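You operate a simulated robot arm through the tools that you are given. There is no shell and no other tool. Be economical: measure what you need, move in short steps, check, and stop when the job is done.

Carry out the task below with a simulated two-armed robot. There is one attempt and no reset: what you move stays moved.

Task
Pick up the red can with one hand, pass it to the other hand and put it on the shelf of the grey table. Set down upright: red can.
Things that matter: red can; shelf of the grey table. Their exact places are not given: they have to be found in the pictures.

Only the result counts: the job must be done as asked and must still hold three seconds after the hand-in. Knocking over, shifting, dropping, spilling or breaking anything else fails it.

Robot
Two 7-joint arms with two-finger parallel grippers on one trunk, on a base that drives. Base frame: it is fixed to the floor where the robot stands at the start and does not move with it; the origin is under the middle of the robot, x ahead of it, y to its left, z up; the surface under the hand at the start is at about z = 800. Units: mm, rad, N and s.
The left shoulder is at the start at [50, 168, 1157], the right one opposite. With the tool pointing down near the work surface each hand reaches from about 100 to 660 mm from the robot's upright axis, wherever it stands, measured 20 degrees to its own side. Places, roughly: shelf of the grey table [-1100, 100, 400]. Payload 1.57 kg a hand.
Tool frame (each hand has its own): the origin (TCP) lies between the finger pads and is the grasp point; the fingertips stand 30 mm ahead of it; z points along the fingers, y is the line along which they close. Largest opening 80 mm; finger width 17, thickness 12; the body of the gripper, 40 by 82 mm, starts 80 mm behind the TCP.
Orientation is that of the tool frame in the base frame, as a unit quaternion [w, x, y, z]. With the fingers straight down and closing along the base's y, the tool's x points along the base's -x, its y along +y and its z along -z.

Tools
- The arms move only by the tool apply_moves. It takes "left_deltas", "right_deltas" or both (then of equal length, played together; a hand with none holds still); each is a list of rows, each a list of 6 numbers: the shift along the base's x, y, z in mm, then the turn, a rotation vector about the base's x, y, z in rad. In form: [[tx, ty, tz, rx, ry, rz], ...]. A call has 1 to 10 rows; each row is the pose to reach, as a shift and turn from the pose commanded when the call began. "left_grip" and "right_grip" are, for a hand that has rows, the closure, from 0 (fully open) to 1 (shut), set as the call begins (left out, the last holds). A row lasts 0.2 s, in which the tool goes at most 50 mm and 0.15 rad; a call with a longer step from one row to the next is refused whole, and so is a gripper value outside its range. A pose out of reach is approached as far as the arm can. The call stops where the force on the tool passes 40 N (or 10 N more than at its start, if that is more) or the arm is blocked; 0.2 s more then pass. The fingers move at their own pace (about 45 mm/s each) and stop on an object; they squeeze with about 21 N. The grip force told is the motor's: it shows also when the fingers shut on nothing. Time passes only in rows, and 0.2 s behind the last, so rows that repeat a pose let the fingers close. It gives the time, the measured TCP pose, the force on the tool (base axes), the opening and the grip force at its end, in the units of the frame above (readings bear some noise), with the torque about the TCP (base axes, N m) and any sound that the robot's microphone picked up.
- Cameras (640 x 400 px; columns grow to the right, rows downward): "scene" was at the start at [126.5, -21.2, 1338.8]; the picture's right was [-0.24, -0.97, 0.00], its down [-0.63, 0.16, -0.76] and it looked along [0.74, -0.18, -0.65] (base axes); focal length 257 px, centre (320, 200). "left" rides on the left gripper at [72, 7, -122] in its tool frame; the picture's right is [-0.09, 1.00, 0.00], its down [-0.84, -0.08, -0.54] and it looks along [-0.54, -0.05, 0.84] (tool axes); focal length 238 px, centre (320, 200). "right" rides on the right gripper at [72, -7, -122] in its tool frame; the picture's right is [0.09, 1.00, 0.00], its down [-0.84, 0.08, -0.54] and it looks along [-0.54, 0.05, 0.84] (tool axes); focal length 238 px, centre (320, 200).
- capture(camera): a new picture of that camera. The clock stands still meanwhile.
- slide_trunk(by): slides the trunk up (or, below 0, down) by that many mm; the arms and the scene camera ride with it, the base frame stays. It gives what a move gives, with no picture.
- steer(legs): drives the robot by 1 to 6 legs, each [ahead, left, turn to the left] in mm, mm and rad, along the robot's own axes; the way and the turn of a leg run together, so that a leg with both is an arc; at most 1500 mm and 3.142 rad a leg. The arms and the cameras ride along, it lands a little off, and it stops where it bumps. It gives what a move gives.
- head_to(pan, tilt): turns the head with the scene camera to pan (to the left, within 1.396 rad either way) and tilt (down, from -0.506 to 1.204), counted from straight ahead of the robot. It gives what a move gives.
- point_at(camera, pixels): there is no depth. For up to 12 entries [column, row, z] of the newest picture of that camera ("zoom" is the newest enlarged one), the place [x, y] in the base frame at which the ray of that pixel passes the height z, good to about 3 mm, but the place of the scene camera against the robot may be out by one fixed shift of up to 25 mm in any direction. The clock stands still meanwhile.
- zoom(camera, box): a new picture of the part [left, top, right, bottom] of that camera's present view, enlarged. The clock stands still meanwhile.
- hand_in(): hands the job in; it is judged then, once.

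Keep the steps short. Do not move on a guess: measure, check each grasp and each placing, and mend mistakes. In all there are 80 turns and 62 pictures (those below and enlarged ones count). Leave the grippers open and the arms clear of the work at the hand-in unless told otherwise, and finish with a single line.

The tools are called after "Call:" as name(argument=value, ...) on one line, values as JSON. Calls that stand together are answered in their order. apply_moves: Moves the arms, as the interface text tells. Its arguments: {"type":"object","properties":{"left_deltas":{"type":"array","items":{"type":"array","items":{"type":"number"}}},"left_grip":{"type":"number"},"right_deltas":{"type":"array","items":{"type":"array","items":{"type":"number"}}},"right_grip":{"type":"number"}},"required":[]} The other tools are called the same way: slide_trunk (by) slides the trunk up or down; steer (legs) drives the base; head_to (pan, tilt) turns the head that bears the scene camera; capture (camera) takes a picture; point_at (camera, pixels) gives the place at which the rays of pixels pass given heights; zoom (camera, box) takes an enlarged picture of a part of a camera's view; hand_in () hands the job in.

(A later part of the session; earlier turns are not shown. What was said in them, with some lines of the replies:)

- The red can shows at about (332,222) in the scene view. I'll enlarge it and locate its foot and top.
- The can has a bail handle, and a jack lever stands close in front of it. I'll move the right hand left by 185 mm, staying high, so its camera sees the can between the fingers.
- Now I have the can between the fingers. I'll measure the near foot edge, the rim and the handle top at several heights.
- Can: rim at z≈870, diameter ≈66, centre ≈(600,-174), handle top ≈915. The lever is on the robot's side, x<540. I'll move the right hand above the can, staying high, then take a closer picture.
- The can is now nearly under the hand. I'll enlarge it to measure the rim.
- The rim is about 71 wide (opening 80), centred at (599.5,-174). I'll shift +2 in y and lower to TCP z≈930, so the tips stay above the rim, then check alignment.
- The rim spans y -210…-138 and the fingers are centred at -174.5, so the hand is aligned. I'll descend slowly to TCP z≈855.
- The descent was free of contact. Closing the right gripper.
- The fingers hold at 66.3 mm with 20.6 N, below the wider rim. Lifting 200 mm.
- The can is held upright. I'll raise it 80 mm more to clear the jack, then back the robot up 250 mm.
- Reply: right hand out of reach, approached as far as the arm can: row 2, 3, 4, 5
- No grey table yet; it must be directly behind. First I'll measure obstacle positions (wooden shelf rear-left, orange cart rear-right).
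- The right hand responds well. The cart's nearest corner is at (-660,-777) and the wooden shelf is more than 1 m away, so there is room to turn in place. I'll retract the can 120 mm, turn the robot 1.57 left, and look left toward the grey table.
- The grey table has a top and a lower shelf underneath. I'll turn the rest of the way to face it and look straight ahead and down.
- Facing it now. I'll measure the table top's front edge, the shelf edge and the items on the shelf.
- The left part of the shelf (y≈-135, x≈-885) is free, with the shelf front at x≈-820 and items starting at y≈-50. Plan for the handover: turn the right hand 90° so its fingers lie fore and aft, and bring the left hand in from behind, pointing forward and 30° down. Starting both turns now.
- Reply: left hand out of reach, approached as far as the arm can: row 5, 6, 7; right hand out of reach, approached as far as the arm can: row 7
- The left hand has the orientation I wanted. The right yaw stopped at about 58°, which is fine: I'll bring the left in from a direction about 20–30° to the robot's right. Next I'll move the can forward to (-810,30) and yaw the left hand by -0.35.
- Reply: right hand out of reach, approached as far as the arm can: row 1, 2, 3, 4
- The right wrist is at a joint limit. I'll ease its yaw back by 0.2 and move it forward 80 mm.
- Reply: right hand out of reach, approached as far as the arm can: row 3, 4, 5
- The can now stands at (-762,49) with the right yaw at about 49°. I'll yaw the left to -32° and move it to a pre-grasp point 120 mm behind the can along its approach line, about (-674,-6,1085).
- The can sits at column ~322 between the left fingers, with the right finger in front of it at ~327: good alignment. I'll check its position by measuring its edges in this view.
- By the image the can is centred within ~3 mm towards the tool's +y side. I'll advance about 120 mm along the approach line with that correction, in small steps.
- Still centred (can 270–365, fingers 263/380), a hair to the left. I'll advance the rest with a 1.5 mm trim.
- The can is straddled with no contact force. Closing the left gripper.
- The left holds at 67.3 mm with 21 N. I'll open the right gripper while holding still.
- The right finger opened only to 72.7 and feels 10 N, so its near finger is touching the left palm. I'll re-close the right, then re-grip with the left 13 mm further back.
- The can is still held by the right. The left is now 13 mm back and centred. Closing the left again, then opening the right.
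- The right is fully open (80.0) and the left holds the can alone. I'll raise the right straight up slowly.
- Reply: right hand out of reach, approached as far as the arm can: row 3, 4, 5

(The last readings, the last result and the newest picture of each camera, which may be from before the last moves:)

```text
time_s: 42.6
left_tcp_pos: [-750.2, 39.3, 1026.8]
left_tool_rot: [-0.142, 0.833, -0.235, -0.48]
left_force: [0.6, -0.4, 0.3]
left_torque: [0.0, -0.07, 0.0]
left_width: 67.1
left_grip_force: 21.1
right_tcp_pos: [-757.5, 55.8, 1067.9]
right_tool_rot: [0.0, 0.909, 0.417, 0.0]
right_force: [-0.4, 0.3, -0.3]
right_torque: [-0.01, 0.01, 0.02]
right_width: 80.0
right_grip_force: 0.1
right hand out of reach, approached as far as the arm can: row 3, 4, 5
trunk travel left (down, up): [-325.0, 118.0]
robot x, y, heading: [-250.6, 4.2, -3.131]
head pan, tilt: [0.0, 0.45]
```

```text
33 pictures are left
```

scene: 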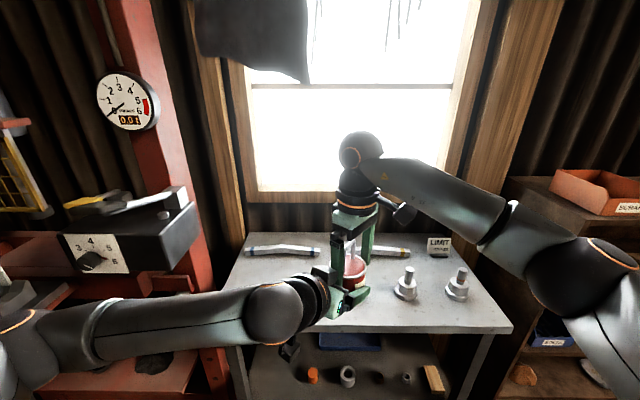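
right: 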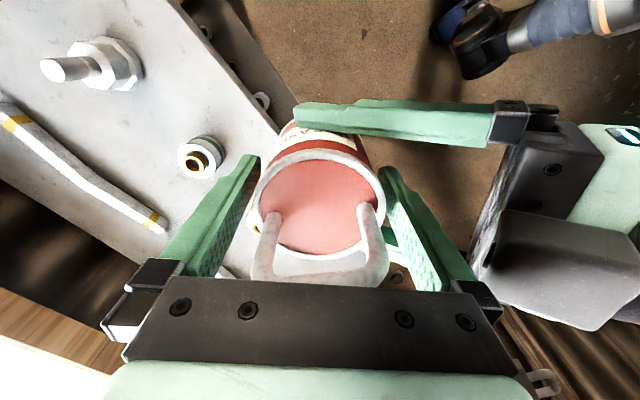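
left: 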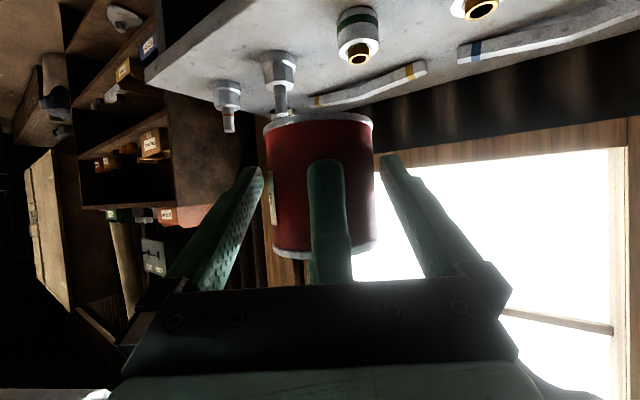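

The right is limited upward, so I'll lower the left (with the can) by 100 mm straight down instead.

Call:
apply_moves(left_deltas=[[0, 0, -8, 0, 0, 0], [0, 0, -16, 0, 0, 0], [0, 0, -26, 0, 0, 0], [0, 0, -40, 0, 0, 0], [0, 0, -60, 0, 0, 0], [0, 0, -80, 0, 0, 0], [0, 0, -100, 0, 0, 0]])

Call:
capture(camera="right")

```text
time_s: 44.2
left_tcp_pos: [-749.3, 38.5, 946.4]
left_tool_rot: [-0.14, 0.834, -0.233, -0.479]
left_force: [-0.4, 0.2, -1.0]
left_torque: [-0.07, -0.06, 0.03]
left_width: 67.1
left_grip_force: 20.8
left hand out of reach, approached as far as the arm can: row 7
right_tcp_pos: [-757.2, 54.5, 1068.4]
right_tool_rot: [0.0, 0.909, 0.417, 0.001]
right_force: [0.0, -0.9, -0.4]
right_torque: [-0.01, -0.02, 0.0]
right_width: 80.2
right_grip_force: 0.0
trunk travel left (down, up): [-325.0, 118.0]
robot x, y, heading: [-249.2, -1.2, -3.133]
head pan, tilt: [0.0, 0.45]
```

```text
32 pictures are left
```

right: 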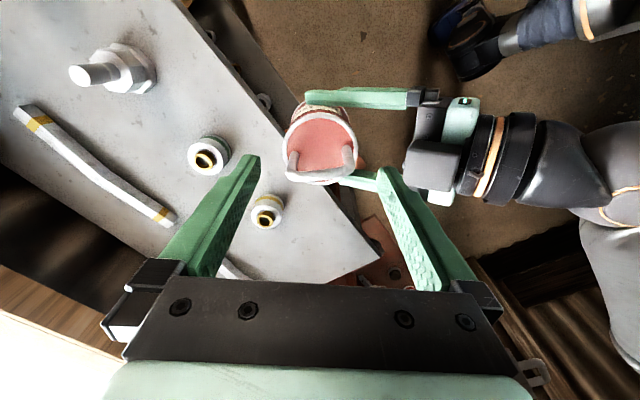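

The handle top (~1023) is now below the right fingertips (~1038). Moving the right hand away to the robot's right and undoing some yaw.

Call:
apply_moves(right_deltas=[[0, 40, 0, 0, 0, -0.1], [0, 80, 0, 0, 0, -0.2], [5, 120, 0, 0, 0, -0.35], [10, 160, 0, 0, 0, -0.5], [20, 200, 0, 0, 0, -0.65], [30, 240, 0, 0, 0, -0.8]])

Call:
head_to(pan=0, tilt=0.8)

Call:
capture(camera="scene")

```text
time_s: 45.6
left_tcp_pos: [-748.8, 39.9, 948.3]
left_tool_rot: [-0.141, 0.834, -0.234, -0.48]
left_force: [-0.5, -0.1, -0.2]
left_torque: [-0.03, -0.05, -0.01]
left_width: 67.3
left_grip_force: 21.0
right_tcp_pos: [-726.6, 294.1, 1069.6]
right_tool_rot: [0.0, 1.0, 0.029, 0.0]
right_force: [0.6, -0.4, -0.2]
right_torque: [0.0, 0.01, -0.01]
right_width: 79.8
right_grip_force: 0.1
trunk travel left (down, up): [-325.0, 118.0]
robot x, y, heading: [-249.9, -1.2, -3.128]
head pan, tilt: [0.0, 0.45]
```

```text
time_s: 46.5
left_tcp_pos: [-751.0, 37.7, 946.7]
left_tool_rot: [-0.142, 0.834, -0.235, -0.478]
left_force: [-0.3, 0.1, -0.3]
left_torque: [-0.01, -0.06, 0.03]
left_width: 66.9
left_grip_force: 20.8
right_tcp_pos: [-727.9, 293.1, 1069.3]
right_tool_rot: [0.0, 1.0, 0.03, 0.001]
right_force: [-0.4, -0.5, -0.1]
right_torque: [-0.03, -0.05, -0.01]
right_width: 80.1
right_grip_force: 0.1
trunk travel left (down, up): [-325.0, 118.0]
robot x, y, heading: [-250.7, -2.0, -3.131]
head pan, tilt: [0.0, 0.799]
```

```text
31 pictures are left
```

scene: 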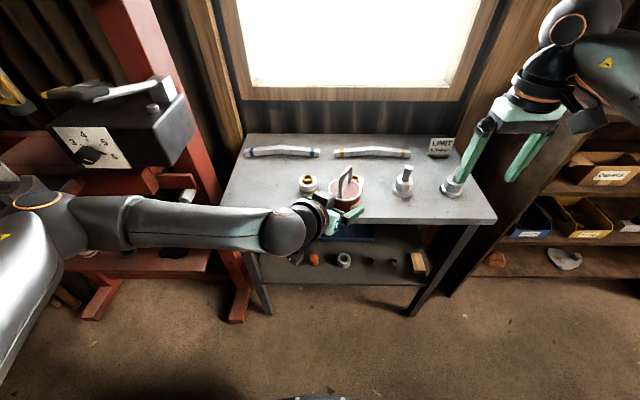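

The right hand is clear. Before lowering the trunk, I'll check distances to the cart and the wooden shelf beside the arms.

Call:
point_at(camera="scene", pixels=[[455, 297, 0], [510, 235, 500], [560, 165, 900], [237, 322, 0], [85, 318, 0], [180, 165, 900], [190, 160, 1000], [190, 250, 600]])

Call:
head_to(pan=1.0, tilt=0.8)

Call:
capture(camera="scene")

Call:
head_to(pan=-1.0, tilt=0.8)

Call:
capture(camera="scene")

```text
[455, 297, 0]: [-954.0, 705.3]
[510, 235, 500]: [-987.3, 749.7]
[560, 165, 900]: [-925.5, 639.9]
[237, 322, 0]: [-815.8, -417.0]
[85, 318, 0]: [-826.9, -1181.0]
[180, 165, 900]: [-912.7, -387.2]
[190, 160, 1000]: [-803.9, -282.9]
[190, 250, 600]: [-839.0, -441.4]
```

```text
time_s: 47.7
left_tcp_pos: [-750.1, 39.6, 946.5]
left_tool_rot: [-0.142, 0.834, -0.234, -0.479]
left_force: [-0.2, 0.1, -0.5]
left_torque: [-0.03, -0.05, 0.04]
left_width: 67.1
left_grip_force: 20.9
right_tcp_pos: [-727.5, 293.6, 1069.5]
right_tool_rot: [-0.001, 1.0, 0.03, 0.0]
right_force: [0.4, 0.0, 0.1]
right_torque: [-0.03, -0.01, -0.02]
right_width: 80.1
right_grip_force: 0.2
trunk travel left (down, up): [-325.0, 118.0]
robot x, y, heading: [-254.2, -0.8, -3.132]
head pan, tilt: [1.0, 0.799]
```

```text
30 pictures are left
```

scene: 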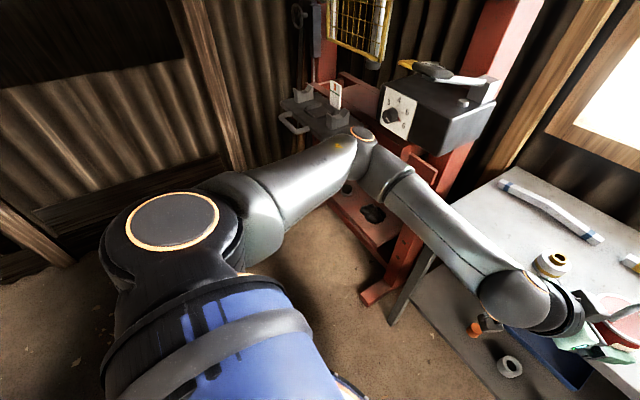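

```text
time_s: 49.6
left_tcp_pos: [-749.6, 39.6, 947.9]
left_tool_rot: [-0.142, 0.834, -0.235, -0.479]
left_force: [-0.4, -0.3, 0.1]
left_torque: [-0.01, -0.01, 0.01]
left_width: 67.1
left_grip_force: 20.9
right_tcp_pos: [-726.4, 293.8, 1069.1]
right_tool_rot: [0.0, 1.0, 0.03, 0.001]
right_force: [-0.5, -1.5, -0.3]
right_torque: [-0.04, -0.01, -0.01]
right_width: 80.0
right_grip_force: 0.2
trunk travel left (down, up): [-325.0, 118.0]
robot x, y, heading: [-250.5, 0.4, -3.132]
head pan, tilt: [-1.0, 0.799]
```

```text
29 pictures are left
```

scene: 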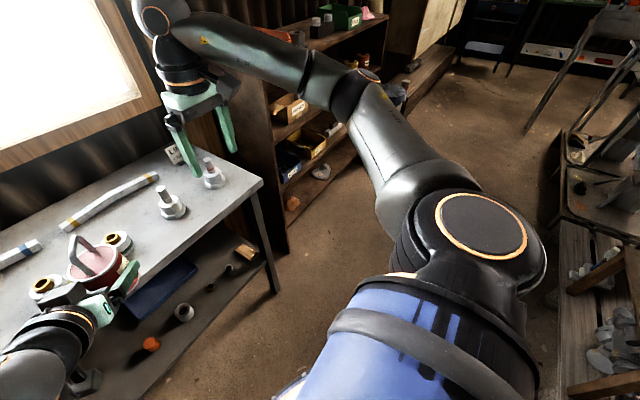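

Both arms have something nearby (press on the left, shelf on the right), so I'll tuck the right hand back 150 mm, back the robot up 70 mm and turn it 0.25 left. That keeps both elbows clear when lowering.

Call:
apply_moves(right_deltas=[[50, 0, 0, 0, 0, 0], [100, 0, 0, 0, 0, 0], [130, 0, 0, 0, 0, 0]])

Call:
steer(legs=[[-70, 0, 0], [0, 0, 0.25]])

Call:
slide_trunk(by=-150)

Call:
head_to(pan=0, tilt=0.8)

Call:
capture(camera="scene")

```text
time_s: 50.5
left_tcp_pos: [-749.7, 37.6, 947.7]
left_tool_rot: [-0.141, 0.834, -0.234, -0.479]
left_force: [0.5, 0.3, 0.0]
left_torque: [-0.04, -0.06, -0.01]
left_width: 67.1
left_grip_force: 20.9
right_tcp_pos: [-597.4, 295.0, 1070.5]
right_tool_rot: [0.0, 1.0, 0.029, 0.001]
right_force: [-1.0, 0.5, 0.4]
right_torque: [0.01, 0.01, -0.03]
right_width: 80.0
right_grip_force: 0.0
trunk travel left (down, up): [-325.0, 118.0]
robot x, y, heading: [-248.2, 0.3, -3.135]
head pan, tilt: [-1.0, 0.799]
```

```text
time_s: 52.3
left_tcp_pos: [-674.9, -85.2, 947.7]
left_tool_rot: [-0.082, 0.857, -0.13, -0.492]
left_force: [-0.4, 0.1, -0.3]
left_torque: [-0.04, -0.05, -0.01]
left_width: 66.8
left_grip_force: 20.6
right_tcp_pos: [-588.9, 200.4, 1069.4]
right_tool_rot: [0.0, 0.988, 0.154, 0.001]
right_force: [0.2, -0.2, 0.7]
right_torque: [0.04, 0.0, -0.03]
right_width: 80.0
right_grip_force: 0.0
trunk travel left (down, up): [-325.0, 118.0]
robot x, y, heading: [-180.8, -1.3, -2.879]
head pan, tilt: [-1.0, 0.799]
```

```text
time_s: 54.1
left_tcp_pos: [-675.2, -84.8, 797.5]
left_tool_rot: [-0.081, 0.857, -0.129, -0.493]
left_force: [0.1, 0.0, 0.3]
left_torque: [-0.02, -0.06, 0.01]
left_width: 67.1
left_grip_force: 20.8
right_tcp_pos: [-590.0, 202.0, 919.1]
right_tool_rot: [0.0, 0.988, 0.155, 0.001]
right_force: [0.1, 0.2, -0.4]
right_torque: [-0.01, 0.01, 0.0]
right_width: 79.7
right_grip_force: 0.1
trunk travel left (down, up): [-175.0, 268.0]
robot x, y, heading: [-180.3, 2.6, -2.881]
head pan, tilt: [-1.0, 0.799]
```

```text
time_s: 55.3
left_tcp_pos: [-674.0, -85.6, 797.0]
left_tool_rot: [-0.081, 0.857, -0.129, -0.492]
left_force: [-0.4, -0.9, 0.8]
left_torque: [-0.01, -0.07, 0.03]
left_width: 67.0
left_grip_force: 21.1
right_tcp_pos: [-588.6, 200.7, 918.9]
right_tool_rot: [0.0, 0.988, 0.155, 0.001]
right_force: [0.5, -0.3, 0.0]
right_torque: [0.02, 0.0, -0.02]
right_width: 80.1
right_grip_force: 0.0
trunk travel left (down, up): [-175.0, 268.0]
robot x, y, heading: [-179.1, 2.1, -2.879]
head pan, tilt: [0.0, 0.799]
```

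```text
28 pictures are left
```

scene: 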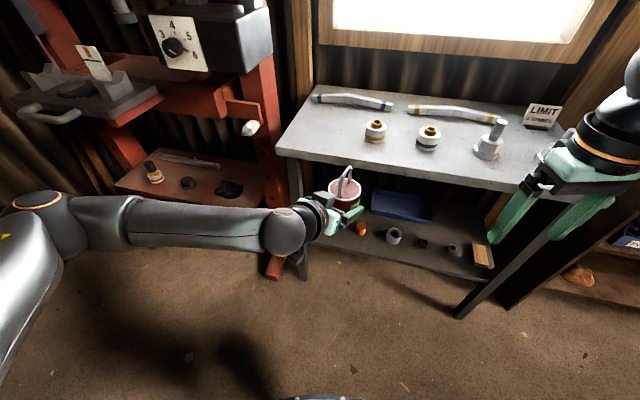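

Everything is clear and the can hangs in front of the table. Lowering the trunk the remaining 170 mm.

Call:
slide_trunk(by=-170)

Call:
apply_moves(left_deltas=[[0, 0, -40, 0, 0, 0], [0, 0, -80, 0, 0, 0], [0, 0, -120, 0, 0, 0], [0, 0, -150, 0, 0, 0]])

Call:
capture(camera="scene")

```text
time_s: 57.3
left_tcp_pos: [-674.7, -84.3, 627.3]
left_tool_rot: [-0.082, 0.857, -0.13, -0.492]
left_force: [-0.3, -0.7, -0.6]
left_torque: [-0.03, -0.06, 0.02]
left_width: 67.1
left_grip_force: 21.0
right_tcp_pos: [-589.0, 201.5, 748.8]
right_tool_rot: [0.0, 0.988, 0.154, 0.001]
right_force: [-0.7, 0.0, 0.3]
right_torque: [0.01, 0.0, -0.05]
right_width: 79.8
right_grip_force: 0.1
trunk travel left (down, up): [-5.0, 438.0]
robot x, y, heading: [-180.9, -1.9, -2.883]
head pan, tilt: [0.0, 0.799]
```

```text
time_s: 58.3
left_tcp_pos: [-674.5, -84.7, 626.9]
left_tool_rot: [-0.081, 0.857, -0.129, -0.492]
left_force: [0.1, 0.3, 0.7]
left_torque: [0.01, -0.08, -0.02]
left_width: 67.3
left_grip_force: 21.4
left hand out of reach, approached as far as the arm can: row 1, 2, 3, 4
right_tcp_pos: [-588.6, 201.1, 748.2]
right_tool_rot: [0.0, 0.988, 0.154, 0.001]
right_force: [-1.0, 0.7, -0.4]
right_torque: [0.01, 0.02, 0.0]
right_width: 79.9
right_grip_force: 0.1
trunk travel left (down, up): [-5.0, 438.0]
robot x, y, heading: [-179.4, 4.9, -2.881]
head pan, tilt: [0.0, 0.799]
```

```text
27 pictures are left
```

scene: 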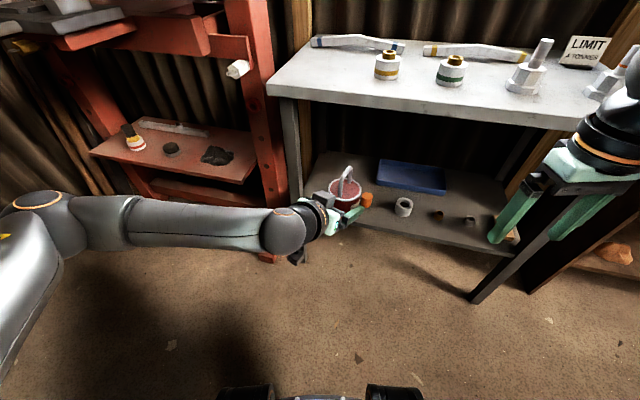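

The left arm is at a joint limit for going lower in this posture. I'll shift the hand to the robot's left by 100 mm and yaw it 0.3 left, then try lowering.

Call:
apply_moves(left_deltas=[[8, -32, 0, 0, 0, 0.1], [16, -64, 0, 0, 0, 0.2], [25, -97, 0, 0, 0, 0.3], [25, -97, -40, 0, 0, 0.3], [25, -97, -80, 0, 0, 0.3], [25, -97, -120, 0, 0, 0.3]])

```text
time_s: 59.7
left_tcp_pos: [-662.6, -141.2, 539.2]
left_tool_rot: [0.006, 0.872, 0.007, -0.49]
left_force: [-0.1, 0.1, 0.9]
left_torque: [0.03, -0.06, 0.05]
left_width: 67.1
left_grip_force: 21.1
left hand out of reach, approached as far as the arm can: row 1, 2, 3, 4, 5, 6
right_tcp_pos: [-588.7, 201.6, 749.6]
right_tool_rot: [0.0, 0.988, 0.155, 0.001]
right_force: [0.6, -0.1, 0.3]
right_torque: [0.0, 0.05, 0.02]
right_width: 79.9
right_grip_force: 0.2
trunk travel left (down, up): [-5.0, 438.0]
robot x, y, heading: [-182.7, 0.6, -2.881]
head pan, tilt: [0.0, 0.799]
```

That helped: z is now 539 with the hand pointing straight at the table. I'll continue left, forward and down.

Call:
apply_moves(left_deltas=[[-10, -30, -10, 0, 0, 0.08], [-20, -60, -30, 0, 0, 0.15], [-30, -70, -60, 0, 0, 0.2], [-30, -70, -90, 0, 0, 0.2]])

```text
time_s: 60.7
left_tcp_pos: [-704.1, -188.0, 463.1]
left_tool_rot: [0.05, 0.865, 0.091, -0.491]
left_force: [-0.6, -0.3, 0.8]
left_torque: [0.03, -0.06, -0.01]
left_width: 66.9
left_grip_force: 21.1
left hand out of reach, approached as far as the arm can: row 1, 2, 3, 4
right_tcp_pos: [-588.6, 201.8, 749.3]
right_tool_rot: [0.0, 0.988, 0.154, 0.001]
right_force: [0.1, 0.6, 0.4]
right_torque: [-0.03, 0.01, -0.01]
right_width: 80.4
right_grip_force: 0.1
trunk travel left (down, up): [-5.0, 438.0]
robot x, y, heading: [-179.6, 1.4, -2.88]
head pan, tilt: [0.0, 0.799]
```

z is now 463. Before driving in, I'll test that the arm can go another 25 mm lower in this posture.

Call:
apply_moves(left_deltas=[[0, -5, -12, 0, 0, 0], [0, -10, -25, 0, 0, 0]])

Call:
capture(camera="left")

Call:
capture(camera="scene")

```text
time_s: 61.3
left_tcp_pos: [-711.4, -180.5, 450.6]
left_tool_rot: [0.05, 0.864, 0.092, -0.492]
left_force: [0.6, 0.1, -0.3]
left_torque: [0.0, -0.1, -0.01]
left_width: 67.1
left_grip_force: 21.2
left hand out of reach, approached as far as the arm can: row 1, 2
right_tcp_pos: [-588.5, 200.9, 749.0]
right_tool_rot: [-0.001, 0.988, 0.155, 0.001]
right_force: [0.6, 0.0, 0.4]
right_torque: [0.02, -0.02, -0.03]
right_width: 80.0
right_grip_force: 0.1
trunk travel left (down, up): [-5.0, 438.0]
robot x, y, heading: [-178.3, 0.3, -2.878]
head pan, tilt: [0.0, 0.799]
```

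```text
26 pictures are left
```

left: 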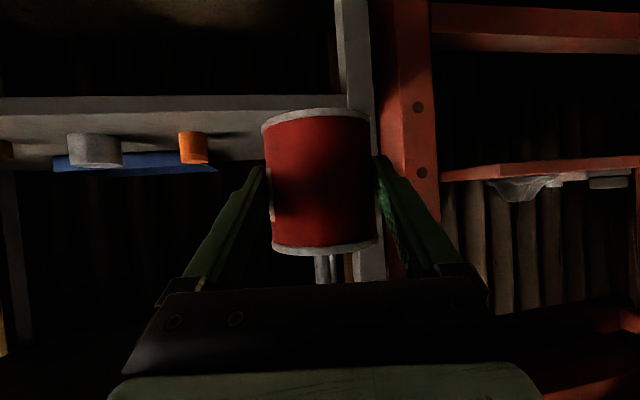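

```text
25 pictures are left
```

scene: 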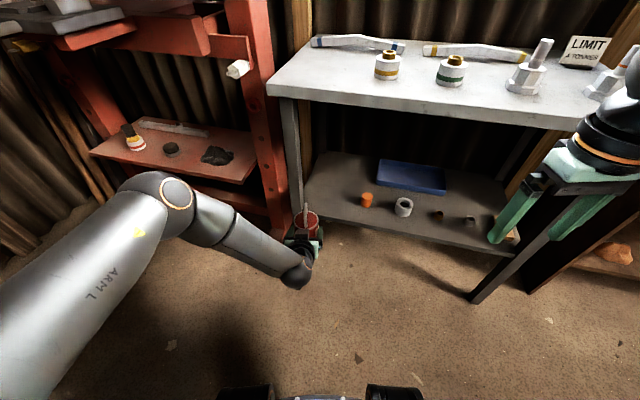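

The can's bottom is close to shelf level. Reaching further forward should ease the wrist, so I'll extend forward 45 mm here (still in front of the table) and lower 5 mm.

Call:
apply_moves(left_deltas=[[-20, 0, 0, 0, 0, 0], [-45, 0, 0, 0, 0, 0], [-45, 0, -5, 0, 0, 0]])

```text
time_s: 62.1
left_tcp_pos: [-755.2, -180.3, 444.1]
left_tool_rot: [0.043, 0.863, 0.087, -0.496]
left_force: [-0.8, 0.8, -0.6]
left_torque: [-0.02, -0.04, 0.0]
left_width: 67.0
left_grip_force: 21.5
right_tcp_pos: [-589.3, 201.8, 748.9]
right_tool_rot: [0.0, 0.988, 0.155, 0.001]
right_force: [0.2, 0.2, 0.6]
right_torque: [-0.04, 0.04, -0.02]
right_width: 80.1
right_grip_force: 0.1
trunk travel left (down, up): [-5.0, 438.0]
robot x, y, heading: [-181.0, 1.6, -2.884]
head pan, tilt: [0.0, 0.799]
```

This posture is free of limits. Now I'll determine the shelf height, using the left camera's low view plus enlarged views.

Call:
capture(camera="left")

Call:
zoom(camera="scene", box=[260, 140, 500, 290])

```text
24 pictures are left
```

left: 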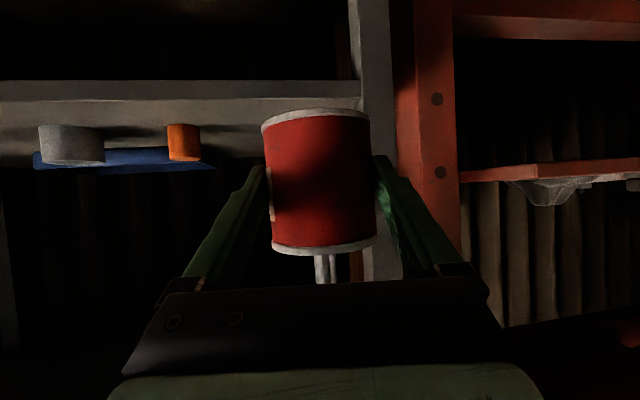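

```text
2.67 times, centred on (380, 215) of scene
```

zoom: 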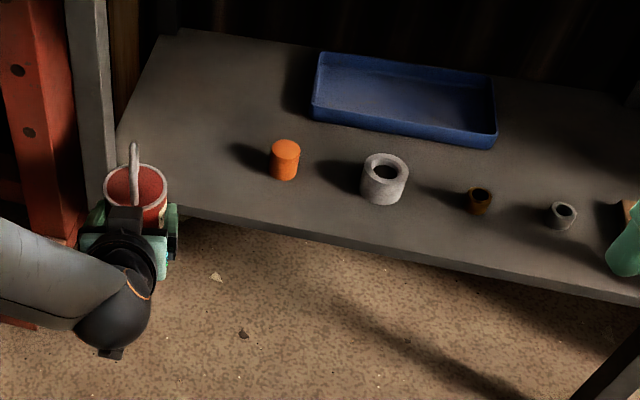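

Call:
point_at(camera="left", pixels=[[100, 99, 400], [100, 99, 390], [100, 99, 410], [300, 97, 400], [183, 124, 400], [183, 124, 390], [183, 124, 410], [70, 125, 400], [316, 110, 406], [365, 99, 400], [387, 99, 400]])

Call:
point_at(camera="zoom", pixels=[[286, 180, 400], [286, 180, 390], [382, 204, 400], [178, 215, 400], [400, 252, 400], [136, 185, 475], [104, 188, 475], [168, 190, 475], [115, 205, 400], [80, 240, 0]])

```text
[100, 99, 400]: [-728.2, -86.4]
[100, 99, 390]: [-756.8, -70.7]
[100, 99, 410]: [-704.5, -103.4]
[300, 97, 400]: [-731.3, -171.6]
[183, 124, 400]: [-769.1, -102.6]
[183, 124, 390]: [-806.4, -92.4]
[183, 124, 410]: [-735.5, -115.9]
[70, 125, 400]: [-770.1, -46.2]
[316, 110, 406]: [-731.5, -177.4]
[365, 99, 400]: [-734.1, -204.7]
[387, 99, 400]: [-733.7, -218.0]
```

```text
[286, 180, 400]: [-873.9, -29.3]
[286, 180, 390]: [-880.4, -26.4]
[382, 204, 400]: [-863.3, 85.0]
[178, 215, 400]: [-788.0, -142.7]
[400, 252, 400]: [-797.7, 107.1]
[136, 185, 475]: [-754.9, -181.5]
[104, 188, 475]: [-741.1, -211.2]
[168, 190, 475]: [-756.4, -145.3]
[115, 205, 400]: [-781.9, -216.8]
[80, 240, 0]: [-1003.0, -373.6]
```

Combining views: the can axis is at about (-768,-183) with its bottom at z≈406. The shelf's front edge is at x≈-835, the orange piece is at y≈-55, the leg is at y≈-255, and the shelf surface is lower than stated, about z≈357. The target is (-895,-155). I'll drive right 60, then ahead 70 first, and look.

Call:
steer(legs=[[0, -60, 0], [70, 0, 0]])

Call:
capture(camera="left")

Call:
capture(camera="scene")

```text
time_s: 63.9
left_tcp_pos: [-839.1, -141.7, 445.6]
left_tool_rot: [0.043, 0.862, 0.085, -0.498]
left_force: [-0.1, 0.4, -0.1]
left_torque: [0.02, -0.06, 0.0]
left_width: 67.1
left_grip_force: 21.4
right_tcp_pos: [-671.7, 241.3, 750.4]
right_tool_rot: [0.001, 0.988, 0.154, 0.0]
right_force: [0.1, -0.3, 0.0]
right_torque: [0.0, -0.03, -0.01]
right_width: 80.0
right_grip_force: 0.1
trunk travel left (down, up): [-5.0, 438.0]
robot x, y, heading: [-261.3, 40.6, -2.883]
head pan, tilt: [0.0, 0.799]
```

```text
22 pictures are left
```

left: 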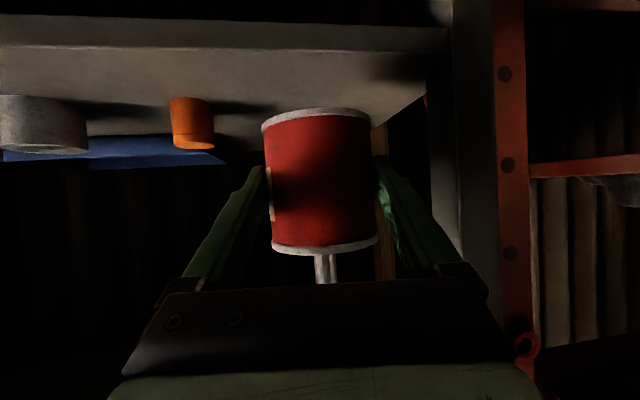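

```text
21 pictures are left
```

scene: 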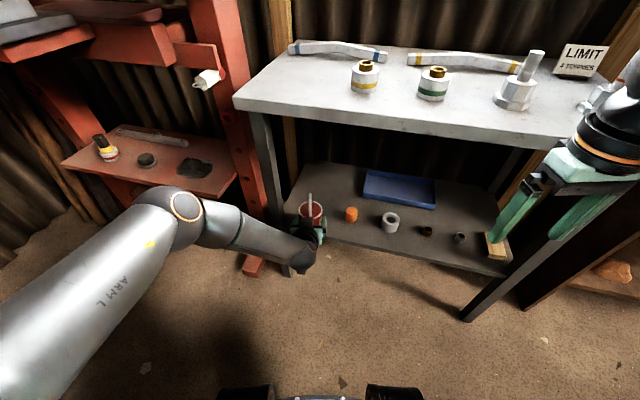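

Call:
point_at(camera="left", pixels=[[192, 99, 360], [192, 99, 380], [300, 52, 360], [300, 52, 380], [40, 97, 360], [40, 97, 380], [430, 52, 360], [340, 112, 406]])

Call:
zoom(camera="scene", box=[250, 160, 430, 280])

```text
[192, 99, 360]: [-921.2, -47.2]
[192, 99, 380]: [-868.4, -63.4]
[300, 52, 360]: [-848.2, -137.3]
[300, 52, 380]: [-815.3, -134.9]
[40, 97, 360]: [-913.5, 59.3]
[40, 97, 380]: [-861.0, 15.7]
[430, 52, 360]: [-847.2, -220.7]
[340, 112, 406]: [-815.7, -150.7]
```

```text
3.33 times, centred on (340, 220) of scene
```

zoom: 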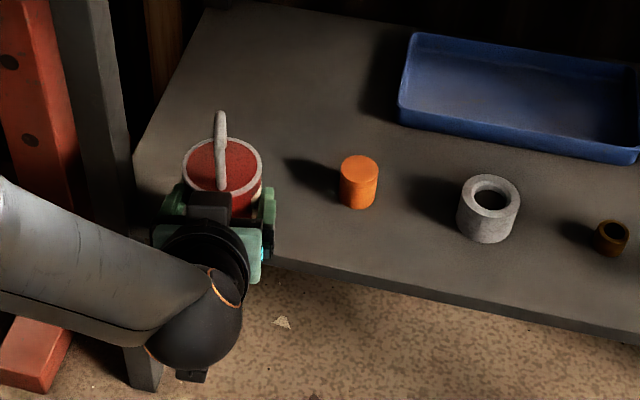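

Parallax between the two views puts the shelf surface at z≈350 and its edge at x≈-865. The can needs its axis at about x=-930, and Y≈-147 is fine. I'll drive 35 ahead, then extend the arm 43 forward, which also gives the wrist room to lower.

Call:
steer(legs=[[35, -10, 0]])

Call:
apply_moves(left_deltas=[[-20, 0, 0, 0, 0, 0], [-43, -5, 0, 0, 0, 0]])

Call:
capture(camera="left")

```text
time_s: 64.7
left_tcp_pos: [-874.4, -141.4, 444.2]
left_tool_rot: [0.043, 0.863, 0.086, -0.497]
left_force: [0.3, 0.1, 0.6]
left_torque: [0.01, -0.03, -0.01]
left_width: 67.1
left_grip_force: 21.2
right_tcp_pos: [-708.0, 241.6, 748.3]
right_tool_rot: [0.0, 0.988, 0.154, 0.001]
right_force: [0.0, -0.2, -0.5]
right_torque: [0.01, -0.02, -0.01]
right_width: 79.9
right_grip_force: 0.0
trunk travel left (down, up): [-5.0, 438.0]
robot x, y, heading: [-300.8, 41.9, -2.884]
head pan, tilt: [0.0, 0.799]
```

```text
time_s: 65.3
left_tcp_pos: [-916.7, -145.7, 445.1]
left_tool_rot: [0.043, 0.862, 0.087, -0.497]
left_force: [-0.2, 0.3, -0.8]
left_torque: [0.02, -0.07, 0.0]
left_width: 66.9
left_grip_force: 20.8
right_tcp_pos: [-707.4, 242.4, 749.6]
right_tool_rot: [0.001, 0.988, 0.154, 0.0]
right_force: [-1.1, -1.0, 0.9]
right_torque: [-0.06, 0.0, 0.0]
right_width: 80.1
right_grip_force: 0.1
trunk travel left (down, up): [-5.0, 438.0]
robot x, y, heading: [-299.7, 43.0, -2.883]
head pan, tilt: [0.0, 0.799]
```

```text
19 pictures are left
```

left: 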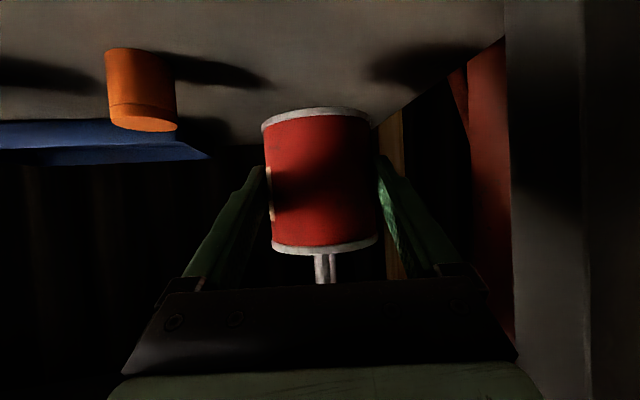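

The can is over the free area of the shelf with the orange piece well to the side. Lowering 35 mm first.

Call:
apply_moves(left_deltas=[[0, 0, -12, 0, 0, 0], [0, 0, -24, 0, 0, 0], [0, 0, -35, 0, 0, 0]])

Call:
capture(camera="left")

Call:
point_at(camera="left", pixels=[[140, 50, 350]])

```text
time_s: 66.1
left_tcp_pos: [-917.8, -145.5, 409.6]
left_tool_rot: [0.044, 0.863, 0.087, -0.496]
left_force: [-0.3, -1.0, 0.6]
left_torque: [0.02, -0.03, 0.02]
left_width: 67.1
left_grip_force: 21.1
right_tcp_pos: [-706.3, 241.7, 748.9]
right_tool_rot: [0.0, 0.988, 0.154, 0.001]
right_force: [0.0, 0.3, -0.5]
right_torque: [0.03, -0.01, 0.03]
right_width: 80.2
right_grip_force: 0.1
trunk travel left (down, up): [-5.0, 438.0]
robot x, y, heading: [-298.7, 40.1, -2.885]
head pan, tilt: [0.0, 0.799]
```

```text
18 pictures are left
```

left: 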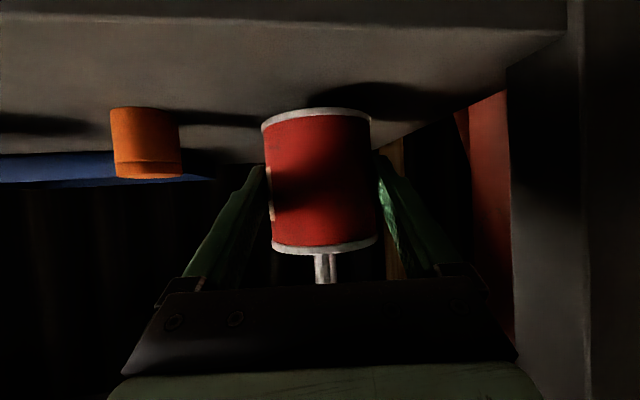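

```text
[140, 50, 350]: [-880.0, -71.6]
```

Call:
point_at(camera="left", pixels=[[145, 109, 350], [145, 109, 340], [145, 109, 330], [300, 24, 350], [300, 24, 340], [320, 109, 371]])

Call:
zoom(camera="scene", box=[250, 140, 430, 260])

```text
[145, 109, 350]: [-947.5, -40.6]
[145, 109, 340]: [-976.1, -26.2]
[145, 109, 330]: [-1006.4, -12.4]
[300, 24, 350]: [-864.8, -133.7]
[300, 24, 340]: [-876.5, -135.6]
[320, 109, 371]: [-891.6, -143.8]
```

```text
3.33 times, centred on (340, 200) of scene
```

zoom: 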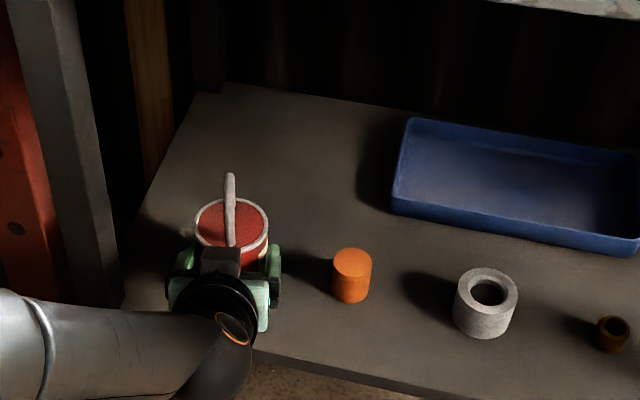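

Both views agree the shelf is at z=350, edge x=-865, orange at (-947,-40). The can bottom is ≈371. Lowering 16 mm, then in tiny steps until contact.

Call:
apply_moves(left_deltas=[[0, 0, -6, 0, 0, 0], [0, 0, -12, 0, 0, 0], [0, 0, -16, 0, 0, 0]])

Call:
apply_moves(left_deltas=[[0, 0, -1.5, 0, 0, 0], [0, 0, -3, 0, 0, 0]])

```text
time_s: 66.9
left_tcp_pos: [-918.6, -145.8, 393.9]
left_tool_rot: [0.044, 0.862, 0.087, -0.497]
left_force: [0.0, -0.2, -0.6]
left_torque: [0.0, -0.06, 0.0]
left_width: 67.2
left_grip_force: 21.1
right_tcp_pos: [-708.0, 241.7, 749.8]
right_tool_rot: [0.0, 0.988, 0.154, 0.001]
right_force: [-0.2, 0.2, -0.6]
right_torque: [0.0, 0.0, -0.04]
right_width: 79.9
right_grip_force: 0.1
trunk travel left (down, up): [-5.0, 438.0]
robot x, y, heading: [-298.8, 41.2, -2.877]
head pan, tilt: [0.0, 0.799]
```

```text
time_s: 67.5
left_tcp_pos: [-918.4, -145.6, 392.2]
left_tool_rot: [0.044, 0.862, 0.085, -0.498]
left_force: [1.4, 0.7, 2.6]
left_torque: [-0.18, -0.03, 0.05]
left_width: 66.7
left_grip_force: 21.2
right_tcp_pos: [-707.6, 241.8, 749.2]
right_tool_rot: [0.0, 0.988, 0.154, 0.0]
right_force: [-0.1, -0.6, -0.3]
right_torque: [0.0, 0.0, -0.02]
right_width: 79.9
right_grip_force: 0.0
trunk travel left (down, up): [-5.0, 438.0]
robot x, y, heading: [-299.1, 40.5, -2.881]
head pan, tilt: [0.0, 0.799]
```

Contact is beginning (z force +2.6 N). One more millimetre or so, then a look before releasing.

Call:
apply_moves(left_deltas=[[0, 0, -1, 0, 0, 0], [0, 0, -2, 0, 0, 0]])

Call:
capture(camera="left")

Call:
zoom(camera="scene", box=[250, 140, 430, 260])

```text
time_s: 68.1
left_tcp_pos: [-919.4, -146.6, 393.1]
left_tool_rot: [0.044, 0.861, 0.086, -0.5]
left_force: [2.8, 1.7, 11.8]
left_torque: [-0.42, -0.12, 0.06]
left_width: 67.2
left_grip_force: 21.4
right_tcp_pos: [-707.5, 243.6, 750.2]
right_tool_rot: [0.001, 0.988, 0.153, -0.001]
right_force: [0.3, 0.3, -1.0]
right_torque: [0.0, 0.0, 0.03]
right_width: 79.8
right_grip_force: 0.1
trunk travel left (down, up): [-5.0, 438.0]
robot x, y, heading: [-300.4, 44.1, -2.882]
head pan, tilt: [0.0, 0.799]
```

```text
16 pictures are left
```

left: 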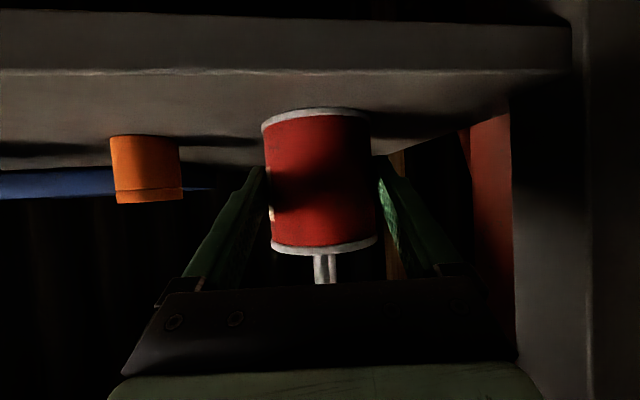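

```text
3.33 times, centred on (340, 200) of scene
```

zoom: 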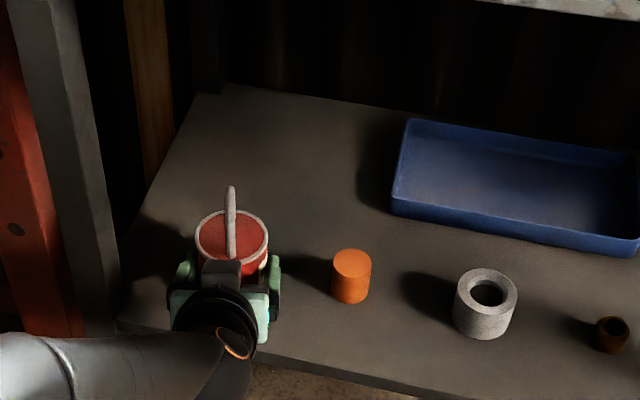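

Firmly seated (11.8 N upward). I'll ease up 1 mm and open the left gripper.

Call:
apply_moves(left_deltas=[[0, 0, 1, 0, 0, 0], [0, 0, 1, 0, 0, 0], [0, 0, 1, 0, 0, 0], [0, 0, 1, 0, 0, 0]], left_grip=0)

Call:
capture(camera="left")

```text
time_s: 69.1
left_tcp_pos: [-917.7, -145.0, 390.7]
left_tool_rot: [0.043, 0.862, 0.086, -0.498]
left_force: [0.4, 0.2, 0.0]
left_torque: [0.03, -0.01, 0.06]
left_width: 80.2
left_grip_force: 0.0
right_tcp_pos: [-708.4, 241.9, 749.7]
right_tool_rot: [0.001, 0.988, 0.154, 0.001]
right_force: [0.4, 0.5, -0.8]
right_torque: [0.0, -0.03, 0.02]
right_width: 80.0
right_grip_force: 0.0
trunk travel left (down, up): [-5.0, 438.0]
robot x, y, heading: [-298.4, 39.1, -2.879]
head pan, tilt: [0.0, 0.799]
```

```text
14 pictures are left
```

left: 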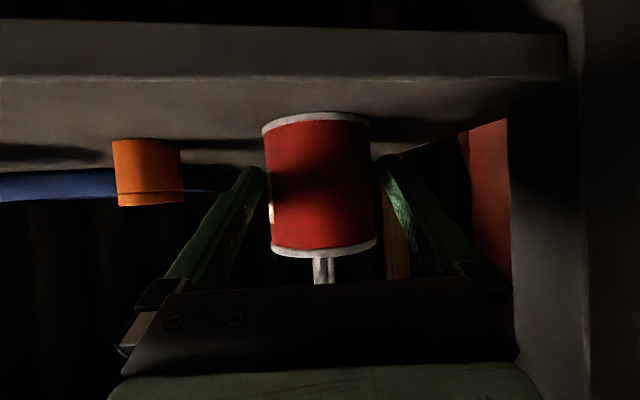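

Released: opening 80.2, force zero, and the can stands centred between the fingers. I'll back the robot straight out along the tool direction (50 mm first), keeping the arm rigid.

Call:
steer(legs=[[-50, 4, 0]])

Call:
capture(camera="left")

```text
time_s: 70.0
left_tcp_pos: [-869.1, -138.2, 390.1]
left_tool_rot: [0.043, 0.862, 0.086, -0.497]
left_force: [0.3, -0.4, 0.6]
left_torque: [-0.02, 0.03, 0.0]
left_width: 80.0
left_grip_force: 0.1
right_tcp_pos: [-659.9, 251.8, 750.2]
right_tool_rot: [0.001, 0.988, 0.154, 0.001]
right_force: [-0.1, -0.1, 0.0]
right_torque: [-0.02, -0.02, 0.0]
right_width: 80.1
right_grip_force: 0.0
trunk travel left (down, up): [-5.0, 438.0]
robot x, y, heading: [-250.9, 53.0, -2.881]
head pan, tilt: [0.0, 0.799]
```

```text
13 pictures are left
```

left: 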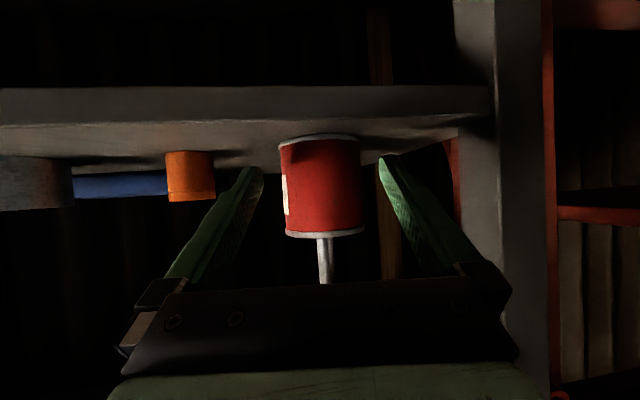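

The can stays standing and the fingers are clear. Backing out another 130 mm and checking from the scene camera.

Call:
steer(legs=[[-130, 8, 0]])

Call:
zoom(camera="scene", box=[230, 120, 470, 280])

Call:
capture(camera="left")

```text
time_s: 71.3
left_tcp_pos: [-740.8, -111.0, 390.2]
left_tool_rot: [0.043, 0.862, 0.086, -0.498]
left_force: [0.1, 0.0, -0.1]
left_torque: [0.01, -0.01, -0.01]
left_width: 79.8
left_grip_force: 0.1
right_tcp_pos: [-529.8, 277.1, 749.3]
right_tool_rot: [0.0, 0.988, 0.153, 0.001]
right_force: [-0.1, -0.5, 0.2]
right_torque: [0.01, 0.02, -0.01]
right_width: 80.1
right_grip_force: 0.1
trunk travel left (down, up): [-5.0, 438.0]
robot x, y, heading: [-119.4, 79.0, -2.884]
head pan, tilt: [0.0, 0.799]
```

```text
2.50 times, centred on (350, 200) of scene
```

zoom: 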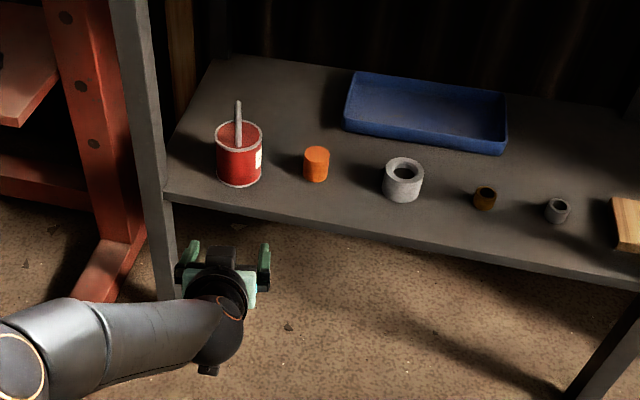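

```text
11 pictures are left
```

left: 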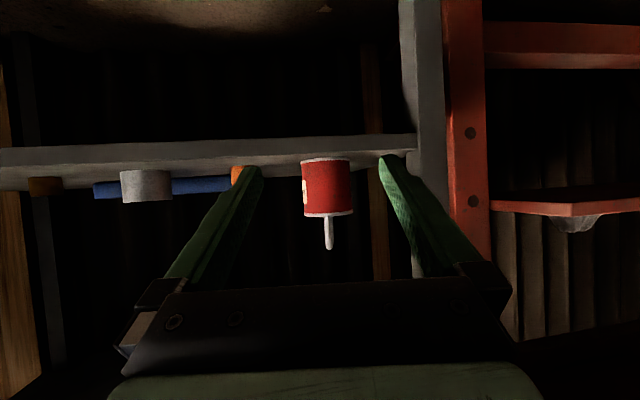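

The can stands upright on the shelf with nothing else disturbed. Both grippers are open and clear, so I'm handing in.

Call:
hand_in()

```text
The job is handed in.
```

The red can was picked up with the right hand, passed to the left, and set upright on the grey table's shelf; both grippers are open and clear, and the job is handed in.
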